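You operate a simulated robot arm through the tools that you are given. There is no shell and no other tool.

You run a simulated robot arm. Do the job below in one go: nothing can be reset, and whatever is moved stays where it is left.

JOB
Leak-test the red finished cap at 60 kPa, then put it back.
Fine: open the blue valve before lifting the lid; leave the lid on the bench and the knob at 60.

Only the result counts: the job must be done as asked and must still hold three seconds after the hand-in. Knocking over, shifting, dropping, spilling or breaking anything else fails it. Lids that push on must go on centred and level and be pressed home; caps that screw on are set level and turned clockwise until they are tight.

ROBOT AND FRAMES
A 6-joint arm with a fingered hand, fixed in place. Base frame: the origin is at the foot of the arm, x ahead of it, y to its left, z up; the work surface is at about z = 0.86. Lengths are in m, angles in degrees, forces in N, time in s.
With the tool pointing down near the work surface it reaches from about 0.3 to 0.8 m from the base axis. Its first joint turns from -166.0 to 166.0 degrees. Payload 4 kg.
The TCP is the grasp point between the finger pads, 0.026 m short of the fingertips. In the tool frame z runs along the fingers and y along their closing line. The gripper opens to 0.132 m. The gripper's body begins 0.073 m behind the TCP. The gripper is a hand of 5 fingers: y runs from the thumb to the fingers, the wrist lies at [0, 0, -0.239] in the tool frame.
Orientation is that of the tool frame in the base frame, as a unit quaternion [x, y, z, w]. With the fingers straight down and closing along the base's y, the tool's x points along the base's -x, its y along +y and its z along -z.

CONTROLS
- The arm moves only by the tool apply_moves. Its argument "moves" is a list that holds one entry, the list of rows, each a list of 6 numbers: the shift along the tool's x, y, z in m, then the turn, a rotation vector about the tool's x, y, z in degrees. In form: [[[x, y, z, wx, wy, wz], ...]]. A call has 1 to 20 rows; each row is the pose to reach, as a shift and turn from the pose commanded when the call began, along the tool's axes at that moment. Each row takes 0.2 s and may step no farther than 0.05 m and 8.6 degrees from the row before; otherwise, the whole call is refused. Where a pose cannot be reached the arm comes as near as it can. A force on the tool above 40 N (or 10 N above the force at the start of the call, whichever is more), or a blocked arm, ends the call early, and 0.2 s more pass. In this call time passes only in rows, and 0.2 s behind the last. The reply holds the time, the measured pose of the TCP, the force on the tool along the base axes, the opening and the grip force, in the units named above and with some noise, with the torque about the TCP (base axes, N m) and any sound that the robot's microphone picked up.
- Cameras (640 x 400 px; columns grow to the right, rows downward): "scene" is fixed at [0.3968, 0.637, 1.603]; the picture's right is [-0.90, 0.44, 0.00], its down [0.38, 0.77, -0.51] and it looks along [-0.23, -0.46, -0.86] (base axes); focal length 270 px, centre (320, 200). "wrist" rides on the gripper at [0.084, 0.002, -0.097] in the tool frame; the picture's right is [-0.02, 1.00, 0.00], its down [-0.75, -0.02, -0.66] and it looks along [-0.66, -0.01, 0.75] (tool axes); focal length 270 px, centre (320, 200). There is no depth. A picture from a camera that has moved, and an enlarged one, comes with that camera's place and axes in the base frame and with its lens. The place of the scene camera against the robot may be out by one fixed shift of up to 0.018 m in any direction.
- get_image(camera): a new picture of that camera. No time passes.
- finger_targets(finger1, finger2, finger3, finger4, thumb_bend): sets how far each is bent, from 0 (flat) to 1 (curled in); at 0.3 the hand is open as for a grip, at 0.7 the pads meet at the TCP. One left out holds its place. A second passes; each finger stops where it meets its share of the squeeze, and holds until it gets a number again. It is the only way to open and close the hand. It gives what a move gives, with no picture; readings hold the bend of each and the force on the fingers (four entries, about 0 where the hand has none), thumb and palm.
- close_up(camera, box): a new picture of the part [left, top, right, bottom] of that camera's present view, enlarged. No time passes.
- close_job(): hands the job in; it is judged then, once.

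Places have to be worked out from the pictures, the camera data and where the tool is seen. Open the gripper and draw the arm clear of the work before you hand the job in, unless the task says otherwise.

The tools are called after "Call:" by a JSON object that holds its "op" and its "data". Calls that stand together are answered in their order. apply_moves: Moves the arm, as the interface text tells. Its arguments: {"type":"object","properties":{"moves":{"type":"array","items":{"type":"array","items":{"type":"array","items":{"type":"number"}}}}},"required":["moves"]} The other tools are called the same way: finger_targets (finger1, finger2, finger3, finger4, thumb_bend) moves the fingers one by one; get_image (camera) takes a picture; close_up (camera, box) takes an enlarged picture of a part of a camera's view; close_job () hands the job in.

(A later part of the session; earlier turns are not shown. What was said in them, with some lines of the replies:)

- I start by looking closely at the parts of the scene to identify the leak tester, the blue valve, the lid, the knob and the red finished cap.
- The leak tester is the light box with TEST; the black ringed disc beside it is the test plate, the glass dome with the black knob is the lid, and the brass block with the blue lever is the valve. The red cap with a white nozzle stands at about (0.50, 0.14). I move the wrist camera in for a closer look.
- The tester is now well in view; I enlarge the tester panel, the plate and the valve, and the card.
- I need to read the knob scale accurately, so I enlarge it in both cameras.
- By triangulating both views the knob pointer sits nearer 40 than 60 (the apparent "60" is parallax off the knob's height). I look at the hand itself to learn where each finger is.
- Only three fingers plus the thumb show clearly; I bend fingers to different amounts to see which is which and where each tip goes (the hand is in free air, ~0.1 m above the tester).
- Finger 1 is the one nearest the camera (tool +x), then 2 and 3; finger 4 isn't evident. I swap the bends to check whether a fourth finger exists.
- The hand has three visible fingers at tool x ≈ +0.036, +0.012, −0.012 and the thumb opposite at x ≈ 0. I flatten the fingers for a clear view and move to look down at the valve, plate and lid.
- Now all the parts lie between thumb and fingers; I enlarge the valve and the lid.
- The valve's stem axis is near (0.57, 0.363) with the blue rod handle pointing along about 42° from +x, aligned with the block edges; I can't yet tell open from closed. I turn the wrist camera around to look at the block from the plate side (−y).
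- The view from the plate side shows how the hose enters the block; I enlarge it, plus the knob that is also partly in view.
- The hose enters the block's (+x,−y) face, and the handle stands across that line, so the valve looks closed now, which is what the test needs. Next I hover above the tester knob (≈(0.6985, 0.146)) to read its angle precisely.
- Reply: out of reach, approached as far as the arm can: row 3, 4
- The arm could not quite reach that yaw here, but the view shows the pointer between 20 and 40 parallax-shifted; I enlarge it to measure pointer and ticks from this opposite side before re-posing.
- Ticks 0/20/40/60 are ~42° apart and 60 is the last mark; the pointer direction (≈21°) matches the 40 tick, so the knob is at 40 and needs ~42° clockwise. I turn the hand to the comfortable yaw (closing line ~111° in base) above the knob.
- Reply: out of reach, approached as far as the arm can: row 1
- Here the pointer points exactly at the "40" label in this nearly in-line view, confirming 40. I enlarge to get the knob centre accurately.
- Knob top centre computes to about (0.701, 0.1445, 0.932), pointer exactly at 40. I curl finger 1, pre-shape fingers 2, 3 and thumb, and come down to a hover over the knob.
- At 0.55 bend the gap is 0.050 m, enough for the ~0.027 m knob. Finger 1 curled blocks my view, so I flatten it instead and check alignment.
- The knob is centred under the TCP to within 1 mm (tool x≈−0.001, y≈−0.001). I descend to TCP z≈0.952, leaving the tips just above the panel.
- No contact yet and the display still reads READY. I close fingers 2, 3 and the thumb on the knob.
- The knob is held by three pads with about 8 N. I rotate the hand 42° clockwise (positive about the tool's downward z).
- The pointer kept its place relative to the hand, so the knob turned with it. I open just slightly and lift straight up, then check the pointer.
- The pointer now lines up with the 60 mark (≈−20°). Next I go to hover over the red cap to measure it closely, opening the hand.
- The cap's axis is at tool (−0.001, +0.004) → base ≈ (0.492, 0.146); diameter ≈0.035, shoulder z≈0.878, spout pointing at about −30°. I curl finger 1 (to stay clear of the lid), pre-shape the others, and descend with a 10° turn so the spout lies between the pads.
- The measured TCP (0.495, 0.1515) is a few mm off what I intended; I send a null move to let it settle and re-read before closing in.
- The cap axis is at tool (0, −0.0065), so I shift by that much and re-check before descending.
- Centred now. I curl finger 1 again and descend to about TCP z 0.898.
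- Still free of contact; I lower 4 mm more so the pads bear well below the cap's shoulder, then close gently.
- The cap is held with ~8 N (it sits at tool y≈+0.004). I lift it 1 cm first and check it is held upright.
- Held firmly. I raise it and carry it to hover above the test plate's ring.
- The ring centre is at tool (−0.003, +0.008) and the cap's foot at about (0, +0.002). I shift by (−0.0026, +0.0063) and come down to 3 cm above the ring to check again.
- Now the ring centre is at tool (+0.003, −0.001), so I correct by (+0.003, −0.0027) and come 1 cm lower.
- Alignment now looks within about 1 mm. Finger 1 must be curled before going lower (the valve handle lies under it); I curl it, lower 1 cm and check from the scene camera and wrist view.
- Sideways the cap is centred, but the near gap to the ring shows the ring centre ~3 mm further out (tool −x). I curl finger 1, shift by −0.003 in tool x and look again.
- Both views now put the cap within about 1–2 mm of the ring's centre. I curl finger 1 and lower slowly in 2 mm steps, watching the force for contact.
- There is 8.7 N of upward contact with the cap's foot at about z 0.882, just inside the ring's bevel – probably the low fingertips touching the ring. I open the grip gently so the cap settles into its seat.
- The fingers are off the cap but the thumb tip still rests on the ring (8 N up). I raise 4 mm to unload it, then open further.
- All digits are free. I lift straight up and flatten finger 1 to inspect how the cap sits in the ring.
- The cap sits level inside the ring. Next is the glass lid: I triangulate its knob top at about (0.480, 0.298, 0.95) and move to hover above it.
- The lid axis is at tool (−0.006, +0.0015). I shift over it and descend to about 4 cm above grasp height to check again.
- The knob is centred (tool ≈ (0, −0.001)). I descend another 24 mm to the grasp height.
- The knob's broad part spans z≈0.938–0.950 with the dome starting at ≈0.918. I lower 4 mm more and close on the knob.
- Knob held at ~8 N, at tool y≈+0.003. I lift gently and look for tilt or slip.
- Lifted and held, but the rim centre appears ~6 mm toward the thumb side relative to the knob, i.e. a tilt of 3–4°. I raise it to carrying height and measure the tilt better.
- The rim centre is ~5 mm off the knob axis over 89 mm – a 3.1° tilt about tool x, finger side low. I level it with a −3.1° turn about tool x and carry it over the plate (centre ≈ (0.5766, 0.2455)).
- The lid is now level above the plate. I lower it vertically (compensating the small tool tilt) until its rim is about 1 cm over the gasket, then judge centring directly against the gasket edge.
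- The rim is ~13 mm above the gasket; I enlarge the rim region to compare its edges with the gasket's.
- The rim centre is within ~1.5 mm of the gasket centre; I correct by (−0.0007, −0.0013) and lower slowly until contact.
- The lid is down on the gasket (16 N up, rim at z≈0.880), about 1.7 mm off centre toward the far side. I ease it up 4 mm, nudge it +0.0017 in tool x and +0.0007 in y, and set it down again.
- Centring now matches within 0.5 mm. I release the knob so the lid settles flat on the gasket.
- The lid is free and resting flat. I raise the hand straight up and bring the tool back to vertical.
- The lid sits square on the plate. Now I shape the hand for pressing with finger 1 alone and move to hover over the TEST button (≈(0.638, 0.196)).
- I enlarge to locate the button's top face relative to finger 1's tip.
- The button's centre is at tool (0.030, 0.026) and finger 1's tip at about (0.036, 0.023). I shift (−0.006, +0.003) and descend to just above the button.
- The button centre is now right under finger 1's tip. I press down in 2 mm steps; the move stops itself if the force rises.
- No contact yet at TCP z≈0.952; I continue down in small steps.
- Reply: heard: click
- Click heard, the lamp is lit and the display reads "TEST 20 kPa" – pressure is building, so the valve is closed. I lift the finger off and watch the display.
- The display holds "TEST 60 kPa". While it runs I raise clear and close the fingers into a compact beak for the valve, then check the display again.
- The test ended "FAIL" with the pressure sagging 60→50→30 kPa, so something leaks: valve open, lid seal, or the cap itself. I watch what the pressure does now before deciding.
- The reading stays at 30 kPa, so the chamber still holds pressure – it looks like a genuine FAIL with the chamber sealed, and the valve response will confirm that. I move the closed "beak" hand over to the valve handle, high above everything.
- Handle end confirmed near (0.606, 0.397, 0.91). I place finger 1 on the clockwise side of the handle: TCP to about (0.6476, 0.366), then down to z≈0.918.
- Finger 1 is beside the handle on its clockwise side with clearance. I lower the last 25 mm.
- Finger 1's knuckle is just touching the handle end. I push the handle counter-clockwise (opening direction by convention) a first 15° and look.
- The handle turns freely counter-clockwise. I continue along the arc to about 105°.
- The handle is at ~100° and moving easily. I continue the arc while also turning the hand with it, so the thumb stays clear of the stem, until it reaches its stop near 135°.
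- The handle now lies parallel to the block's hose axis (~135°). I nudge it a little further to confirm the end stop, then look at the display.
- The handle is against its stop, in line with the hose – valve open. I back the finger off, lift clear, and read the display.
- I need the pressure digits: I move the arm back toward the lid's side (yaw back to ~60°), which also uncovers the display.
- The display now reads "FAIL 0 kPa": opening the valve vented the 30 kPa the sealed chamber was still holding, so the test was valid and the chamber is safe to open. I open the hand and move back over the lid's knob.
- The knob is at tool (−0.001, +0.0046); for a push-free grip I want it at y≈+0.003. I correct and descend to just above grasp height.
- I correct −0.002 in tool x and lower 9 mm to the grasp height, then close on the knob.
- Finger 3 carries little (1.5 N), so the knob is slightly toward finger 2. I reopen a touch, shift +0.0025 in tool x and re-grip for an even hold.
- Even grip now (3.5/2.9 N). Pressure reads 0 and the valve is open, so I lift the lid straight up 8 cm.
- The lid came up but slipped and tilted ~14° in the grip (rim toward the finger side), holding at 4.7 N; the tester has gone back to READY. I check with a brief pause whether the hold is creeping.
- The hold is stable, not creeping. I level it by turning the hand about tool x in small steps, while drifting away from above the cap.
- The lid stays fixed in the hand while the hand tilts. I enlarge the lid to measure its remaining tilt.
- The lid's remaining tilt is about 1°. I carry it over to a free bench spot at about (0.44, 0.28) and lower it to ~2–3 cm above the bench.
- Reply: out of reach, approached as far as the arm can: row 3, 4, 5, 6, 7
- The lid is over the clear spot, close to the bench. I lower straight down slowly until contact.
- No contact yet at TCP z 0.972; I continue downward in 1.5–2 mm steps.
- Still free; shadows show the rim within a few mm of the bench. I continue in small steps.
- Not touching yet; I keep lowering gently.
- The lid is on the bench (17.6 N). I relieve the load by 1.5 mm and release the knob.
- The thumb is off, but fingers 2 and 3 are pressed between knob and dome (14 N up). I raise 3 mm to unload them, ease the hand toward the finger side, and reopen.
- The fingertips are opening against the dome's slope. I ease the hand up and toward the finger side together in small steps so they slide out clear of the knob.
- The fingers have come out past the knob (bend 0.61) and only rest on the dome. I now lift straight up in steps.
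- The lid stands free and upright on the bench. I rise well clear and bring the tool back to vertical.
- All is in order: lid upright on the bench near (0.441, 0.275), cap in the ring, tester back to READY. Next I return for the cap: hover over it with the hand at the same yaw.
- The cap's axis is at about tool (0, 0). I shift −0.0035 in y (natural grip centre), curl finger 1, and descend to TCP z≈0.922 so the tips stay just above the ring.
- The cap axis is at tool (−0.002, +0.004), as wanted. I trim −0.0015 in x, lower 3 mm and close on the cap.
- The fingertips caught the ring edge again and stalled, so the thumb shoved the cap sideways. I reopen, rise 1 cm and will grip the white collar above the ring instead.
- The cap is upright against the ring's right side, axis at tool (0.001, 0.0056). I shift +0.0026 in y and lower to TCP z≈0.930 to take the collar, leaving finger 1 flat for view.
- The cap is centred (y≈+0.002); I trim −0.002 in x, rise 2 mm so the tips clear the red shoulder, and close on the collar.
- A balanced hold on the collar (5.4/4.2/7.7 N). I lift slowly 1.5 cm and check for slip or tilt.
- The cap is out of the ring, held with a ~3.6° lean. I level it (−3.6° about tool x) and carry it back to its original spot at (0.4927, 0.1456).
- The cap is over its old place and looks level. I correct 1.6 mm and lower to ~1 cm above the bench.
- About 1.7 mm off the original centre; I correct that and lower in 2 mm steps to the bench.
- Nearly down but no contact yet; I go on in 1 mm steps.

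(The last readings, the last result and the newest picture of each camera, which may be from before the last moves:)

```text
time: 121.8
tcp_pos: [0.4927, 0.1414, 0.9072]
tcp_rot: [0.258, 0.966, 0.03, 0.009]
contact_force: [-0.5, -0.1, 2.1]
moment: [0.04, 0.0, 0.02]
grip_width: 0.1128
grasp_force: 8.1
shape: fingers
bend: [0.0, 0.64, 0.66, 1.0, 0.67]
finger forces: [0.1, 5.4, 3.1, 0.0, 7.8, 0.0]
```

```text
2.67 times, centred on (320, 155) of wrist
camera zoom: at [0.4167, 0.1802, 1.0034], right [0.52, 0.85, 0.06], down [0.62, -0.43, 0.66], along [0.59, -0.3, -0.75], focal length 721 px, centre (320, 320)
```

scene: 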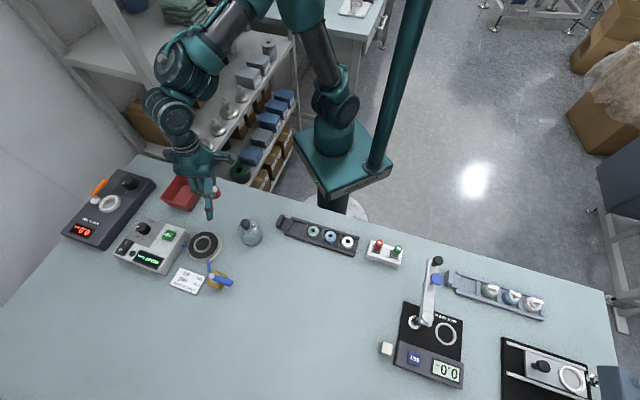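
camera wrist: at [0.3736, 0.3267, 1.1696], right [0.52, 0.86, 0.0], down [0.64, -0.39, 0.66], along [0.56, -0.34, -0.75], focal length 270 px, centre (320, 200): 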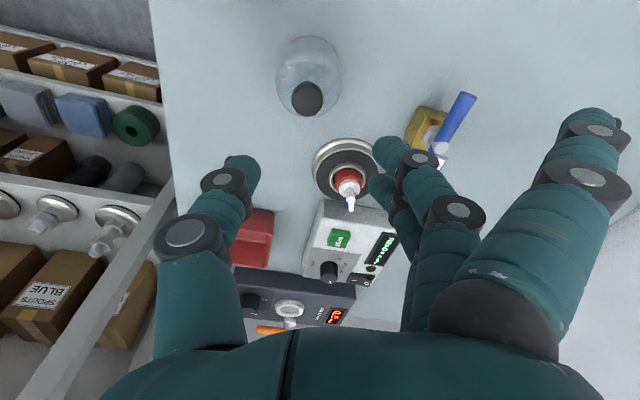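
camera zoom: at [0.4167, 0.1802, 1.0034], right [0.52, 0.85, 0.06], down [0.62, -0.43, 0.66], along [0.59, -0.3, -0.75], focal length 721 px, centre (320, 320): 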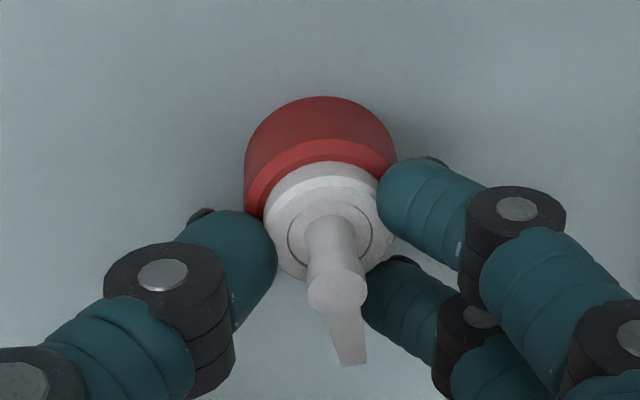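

First touch (2 N). I press one more millimetre so it sits flat, then release.

Call:
{"op": "apply_moves", "data": {"moves": [[[0, -0.0001, 0.001, 0, 0, 0], [0, -0.0001, 0.001, 0, 0, 0]]]}}

Call:
{"op": "finger_targets", "data": {"finger2": 0.56, "finger3": 0.56, "thumb_bend": 0.56}}

Call:
{"op": "close_up", "data": {"camera": "wrist", "box": [220, 80, 420, 230]}}

```text
time: 122.4
tcp_pos: [0.4915, 0.1422, 0.9053]
tcp_rot: [0.259, 0.965, 0.031, 0.009]
contact_force: [1.3, -0.9, 10.0]
moment: [0.1, -0.03, -0.03]
grip_width: 0.1128
grasp_force: 11.1
shape: fingers
bend: [0.0, 0.65, 0.66, 1.0, 0.67]
finger forces: [0.1, 8.8, 4.6, 0.1, 9.7, 0.0]
```

```text
time: 123.4
tcp_pos: [0.4902, 0.1408, 0.9053]
tcp_rot: [0.258, 0.966, 0.031, 0.008]
contact_force: [-0.6, -0.1, -0.3]
moment: [0.04, 0.01, 0.04]
grip_width: 0.1263
grasp_force: 0.0
shape: fingers
bend: [0.0, 0.56, 0.56, 1.0, 0.56]
finger forces: [0.0, 0.0, 0.1, 0.0, 0.0, 0.0]
```

```text
2.67 times, centred on (320, 155) of wrist
camera zoom: at [0.4158, 0.1802, 1.0021], right [0.52, 0.85, 0.06], down [0.62, -0.43, 0.66], along [0.59, -0.3, -0.75], focal length 721 px, centre (320, 320)
```

zoom: 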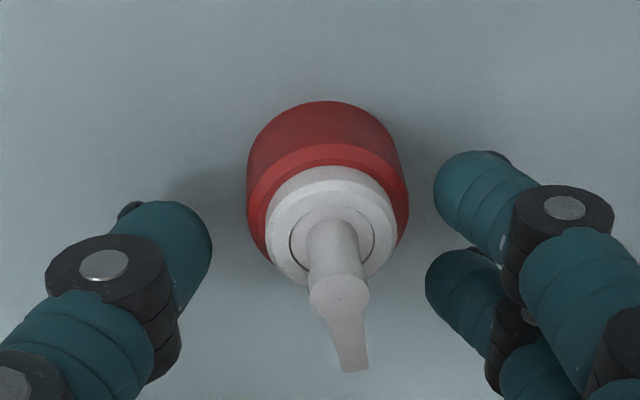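

The cap stands upright and free. I lift the hand straight up.

Call:
{"op": "apply_moves", "data": {"moves": [[[0, 0.0006, -0.01, 0, 0, 0], [0, 0.0019, -0.03, 0, 0, 0], [0, 0.0038, -0.06, 0, 0, 0], [0, 0.005, -0.08, 1.8, 0, 0], [0, 0.0063, -0.1, 3.6, 0, 0], [0, 0.0063, -0.1, 3.6, 0, 0]]]}}

Call:
{"op": "close_up", "data": {"camera": "wrist", "box": [240, 40, 400, 160]}}

Call:
{"op": "close_up", "data": {"camera": "scene", "box": [205, 195, 235, 217]}}

Call:
{"op": "get_image", "data": {"camera": "scene"}}

```text
time: 124.8
tcp_pos: [0.491, 0.1409, 1.0065]
tcp_rot: [0.258, 0.966, 0.0, -0.001]
contact_force: [-0.2, -1.2, -0.2]
moment: [0.01, 0.04, -0.01]
grip_width: 0.1265
grasp_force: 0.1
shape: fingers
bend: [0.0, 0.56, 0.56, 1.0, 0.56]
finger forces: [0.1, 0.0, 0.0, 0.0, 0.0, 0.0]
```

```text
3.33 times, centred on (320, 100) of wrist
camera zoom: at [0.4195, 0.1852, 1.1031], right [0.52, 0.86, 0.0], down [0.64, -0.39, 0.66], along [0.56, -0.34, -0.75], focal length 901 px, centre (320, 533)
```

zoom: 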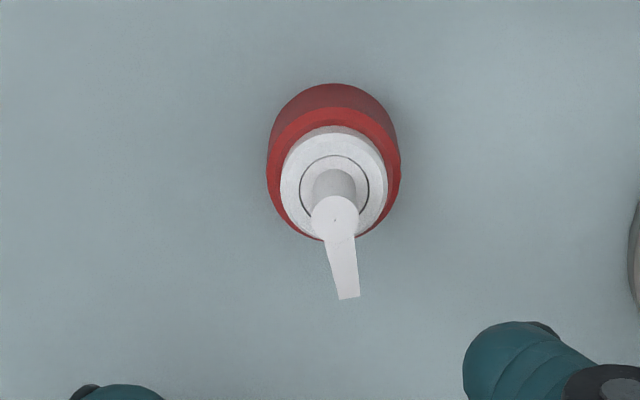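

```text
16.00 times, centred on (220, 206) of scene
camera zoom: at [0.3968, 0.637, 1.603], right [-0.9, 0.44, 0.0], down [0.38, 0.77, -0.51], along [-0.23, -0.46, -0.86], focal length 4315 px, centre (1920, 104)
```

zoom: 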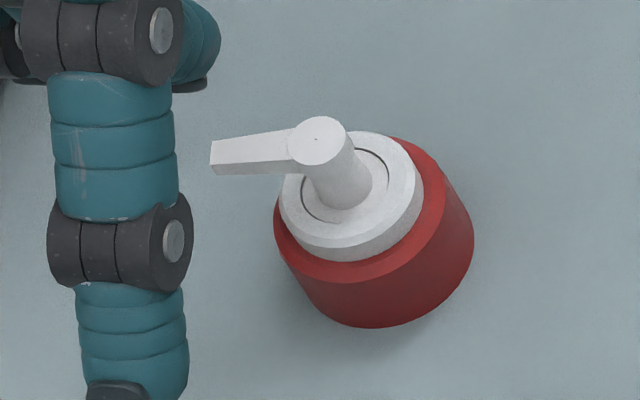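

```text
taken
```

scene: 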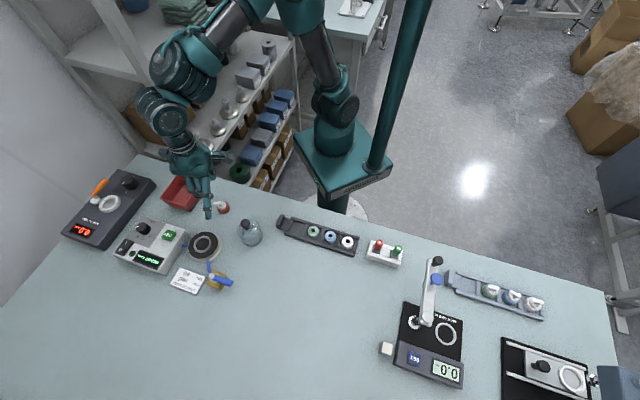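

The cap is upright within ~3 mm of where it stood at the start. I check knob, valve, lid and display once more before retreating.

Call:
{"op": "close_up", "data": {"camera": "scene", "box": [125, 212, 175, 244]}}

Call:
{"op": "close_up", "data": {"camera": "scene", "box": [110, 200, 280, 310]}}

```text
12.50 times, centred on (150, 228) of scene
camera zoom: at [0.3968, 0.637, 1.603], right [-0.9, 0.44, 0.0], down [0.38, 0.77, -0.51], along [-0.23, -0.46, -0.86], focal length 3371 px, centre (2445, -150)
```

zoom: 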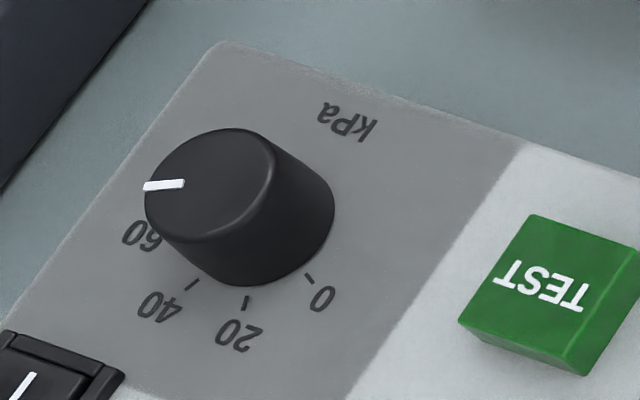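

```text
3.64 times, centred on (195, 255) of scene
camera zoom: at [0.3968, 0.637, 1.603], right [-0.9, 0.44, 0.0], down [0.38, 0.77, -0.51], along [-0.23, -0.46, -0.86], focal length 981 px, centre (774, 0)
```

zoom: 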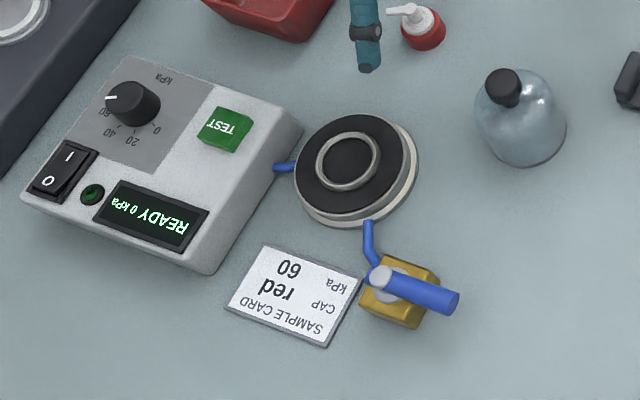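

Knob pointer on 60 (the test also displayed 60 kPa), display READY 0 kPa, valve open, lid upright on the bench, cap back. I raise the arm, open the hand and withdraw to the starting pose.

Call:
{"op": "apply_moves", "data": {"moves": [[[0, 0, -0.04, 0, 0, 0], [0, 0, -0.08, 0, 0, 0], [-0.015, -0.01, -0.12, 0, 0, -6], [-0.035, -0.023, -0.15, 0, 0, -12], [-0.06, -0.04, -0.17, 0, 0, -18], [-0.085, -0.056, -0.185, 0, 0, -24], [-0.1031, -0.0686, -0.188, 0, 0, -30], [-0.1031, -0.0686, -0.188, 0, 0, -30]]]}}

Call:
{"op": "finger_targets", "data": {"finger1": 0.3, "finger2": 0.3, "finger3": 0.3, "finger4": 0.3, "thumb_bend": 0.3}}

Call:
{"op": "get_image", "data": {"camera": "scene"}}

Call:
{"op": "get_image", "data": {"camera": "wrist"}}

```text
time: 126.6
tcp_pos: [0.5447, 0.0284, 1.1901]
tcp_rot: [0.0, 1.0, 0.001, 0.0]
contact_force: [-0.2, 0.5, -0.4]
moment: [0.0, 0.02, -0.01]
grip_width: 0.1265
grasp_force: 0.0
shape: fingers
bend: [0.0, 0.56, 0.56, 1.0, 0.56]
finger forces: [0.1, 0.1, 0.0, 0.0, 0.0, 0.0]
```

```text
time: 127.6
tcp_pos: [0.5461, 0.0295, 1.1903]
tcp_rot: [0.0, 1.0, 0.0, -0.001]
contact_force: [0.0, -0.9, 0.4]
moment: [0.0, -0.03, 0.01]
grip_width: 0.139
grasp_force: 0.1
shape: fingers
bend: [0.3, 0.3, 0.3, 0.3, 0.3]
finger forces: [0.0, 0.1, 0.1, 0.0, 0.0, 0.0]
```

```text
taken
```

scene: 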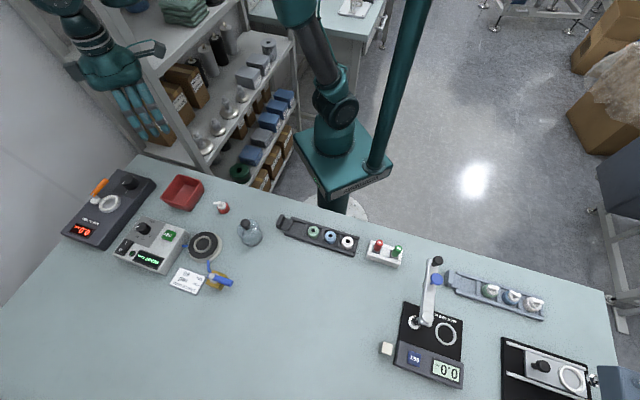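

```text
taken
camera wrist: at [0.4623, 0.0306, 1.2865], right [0.02, 1.0, 0.0], down [0.75, -0.02, 0.66], along [0.66, -0.01, -0.75], focal length 270 px, centre (320, 200)
```

wrist: 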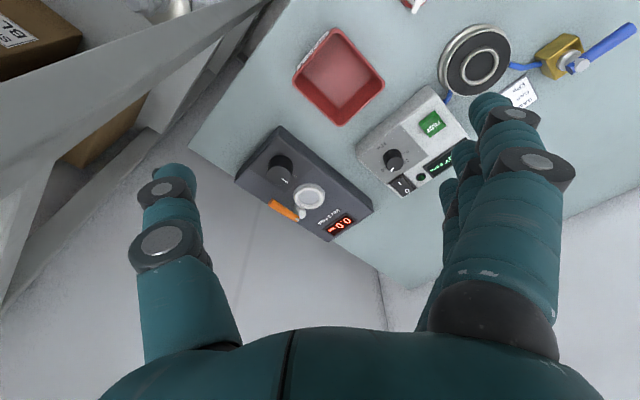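

The scene matches the intended end state: cap back on its spot, lid on the bench, knob at 60, valve open, all else untouched, arm withdrawn with the hand open. I hand the job in.

Call:
{"op": "close_job", "data": {}}

```text
The job is handed in.
```

I leak-tested the red cap at 60 kPa and it failed. The pressure reached 60, then fell to 30 kPa and the tester showed FAIL.

I ran the test once. The chamber held at 30 kPa until I opened the blue valve, so I take the leak to be in the cap. I did not run a second test to rule out the lid seal.

- **Cap:** it is back upright, about 3 mm from where it started. Its spout is turned roughly 10° from before.
- **Valve and lid:** I opened the valve and saw the display drop to 0 kPa before lifting the lid. The lid tilted in the grip on the way off. I levelled it and set it down upright on the bench, a few centimetres from its original spot.
- **Tester:** the knob is at 60 and the display reads READY 0 kPa. The valve is still open.

Nothing else on the bench looks moved. The hand is open and the arm is back near its starting pose.
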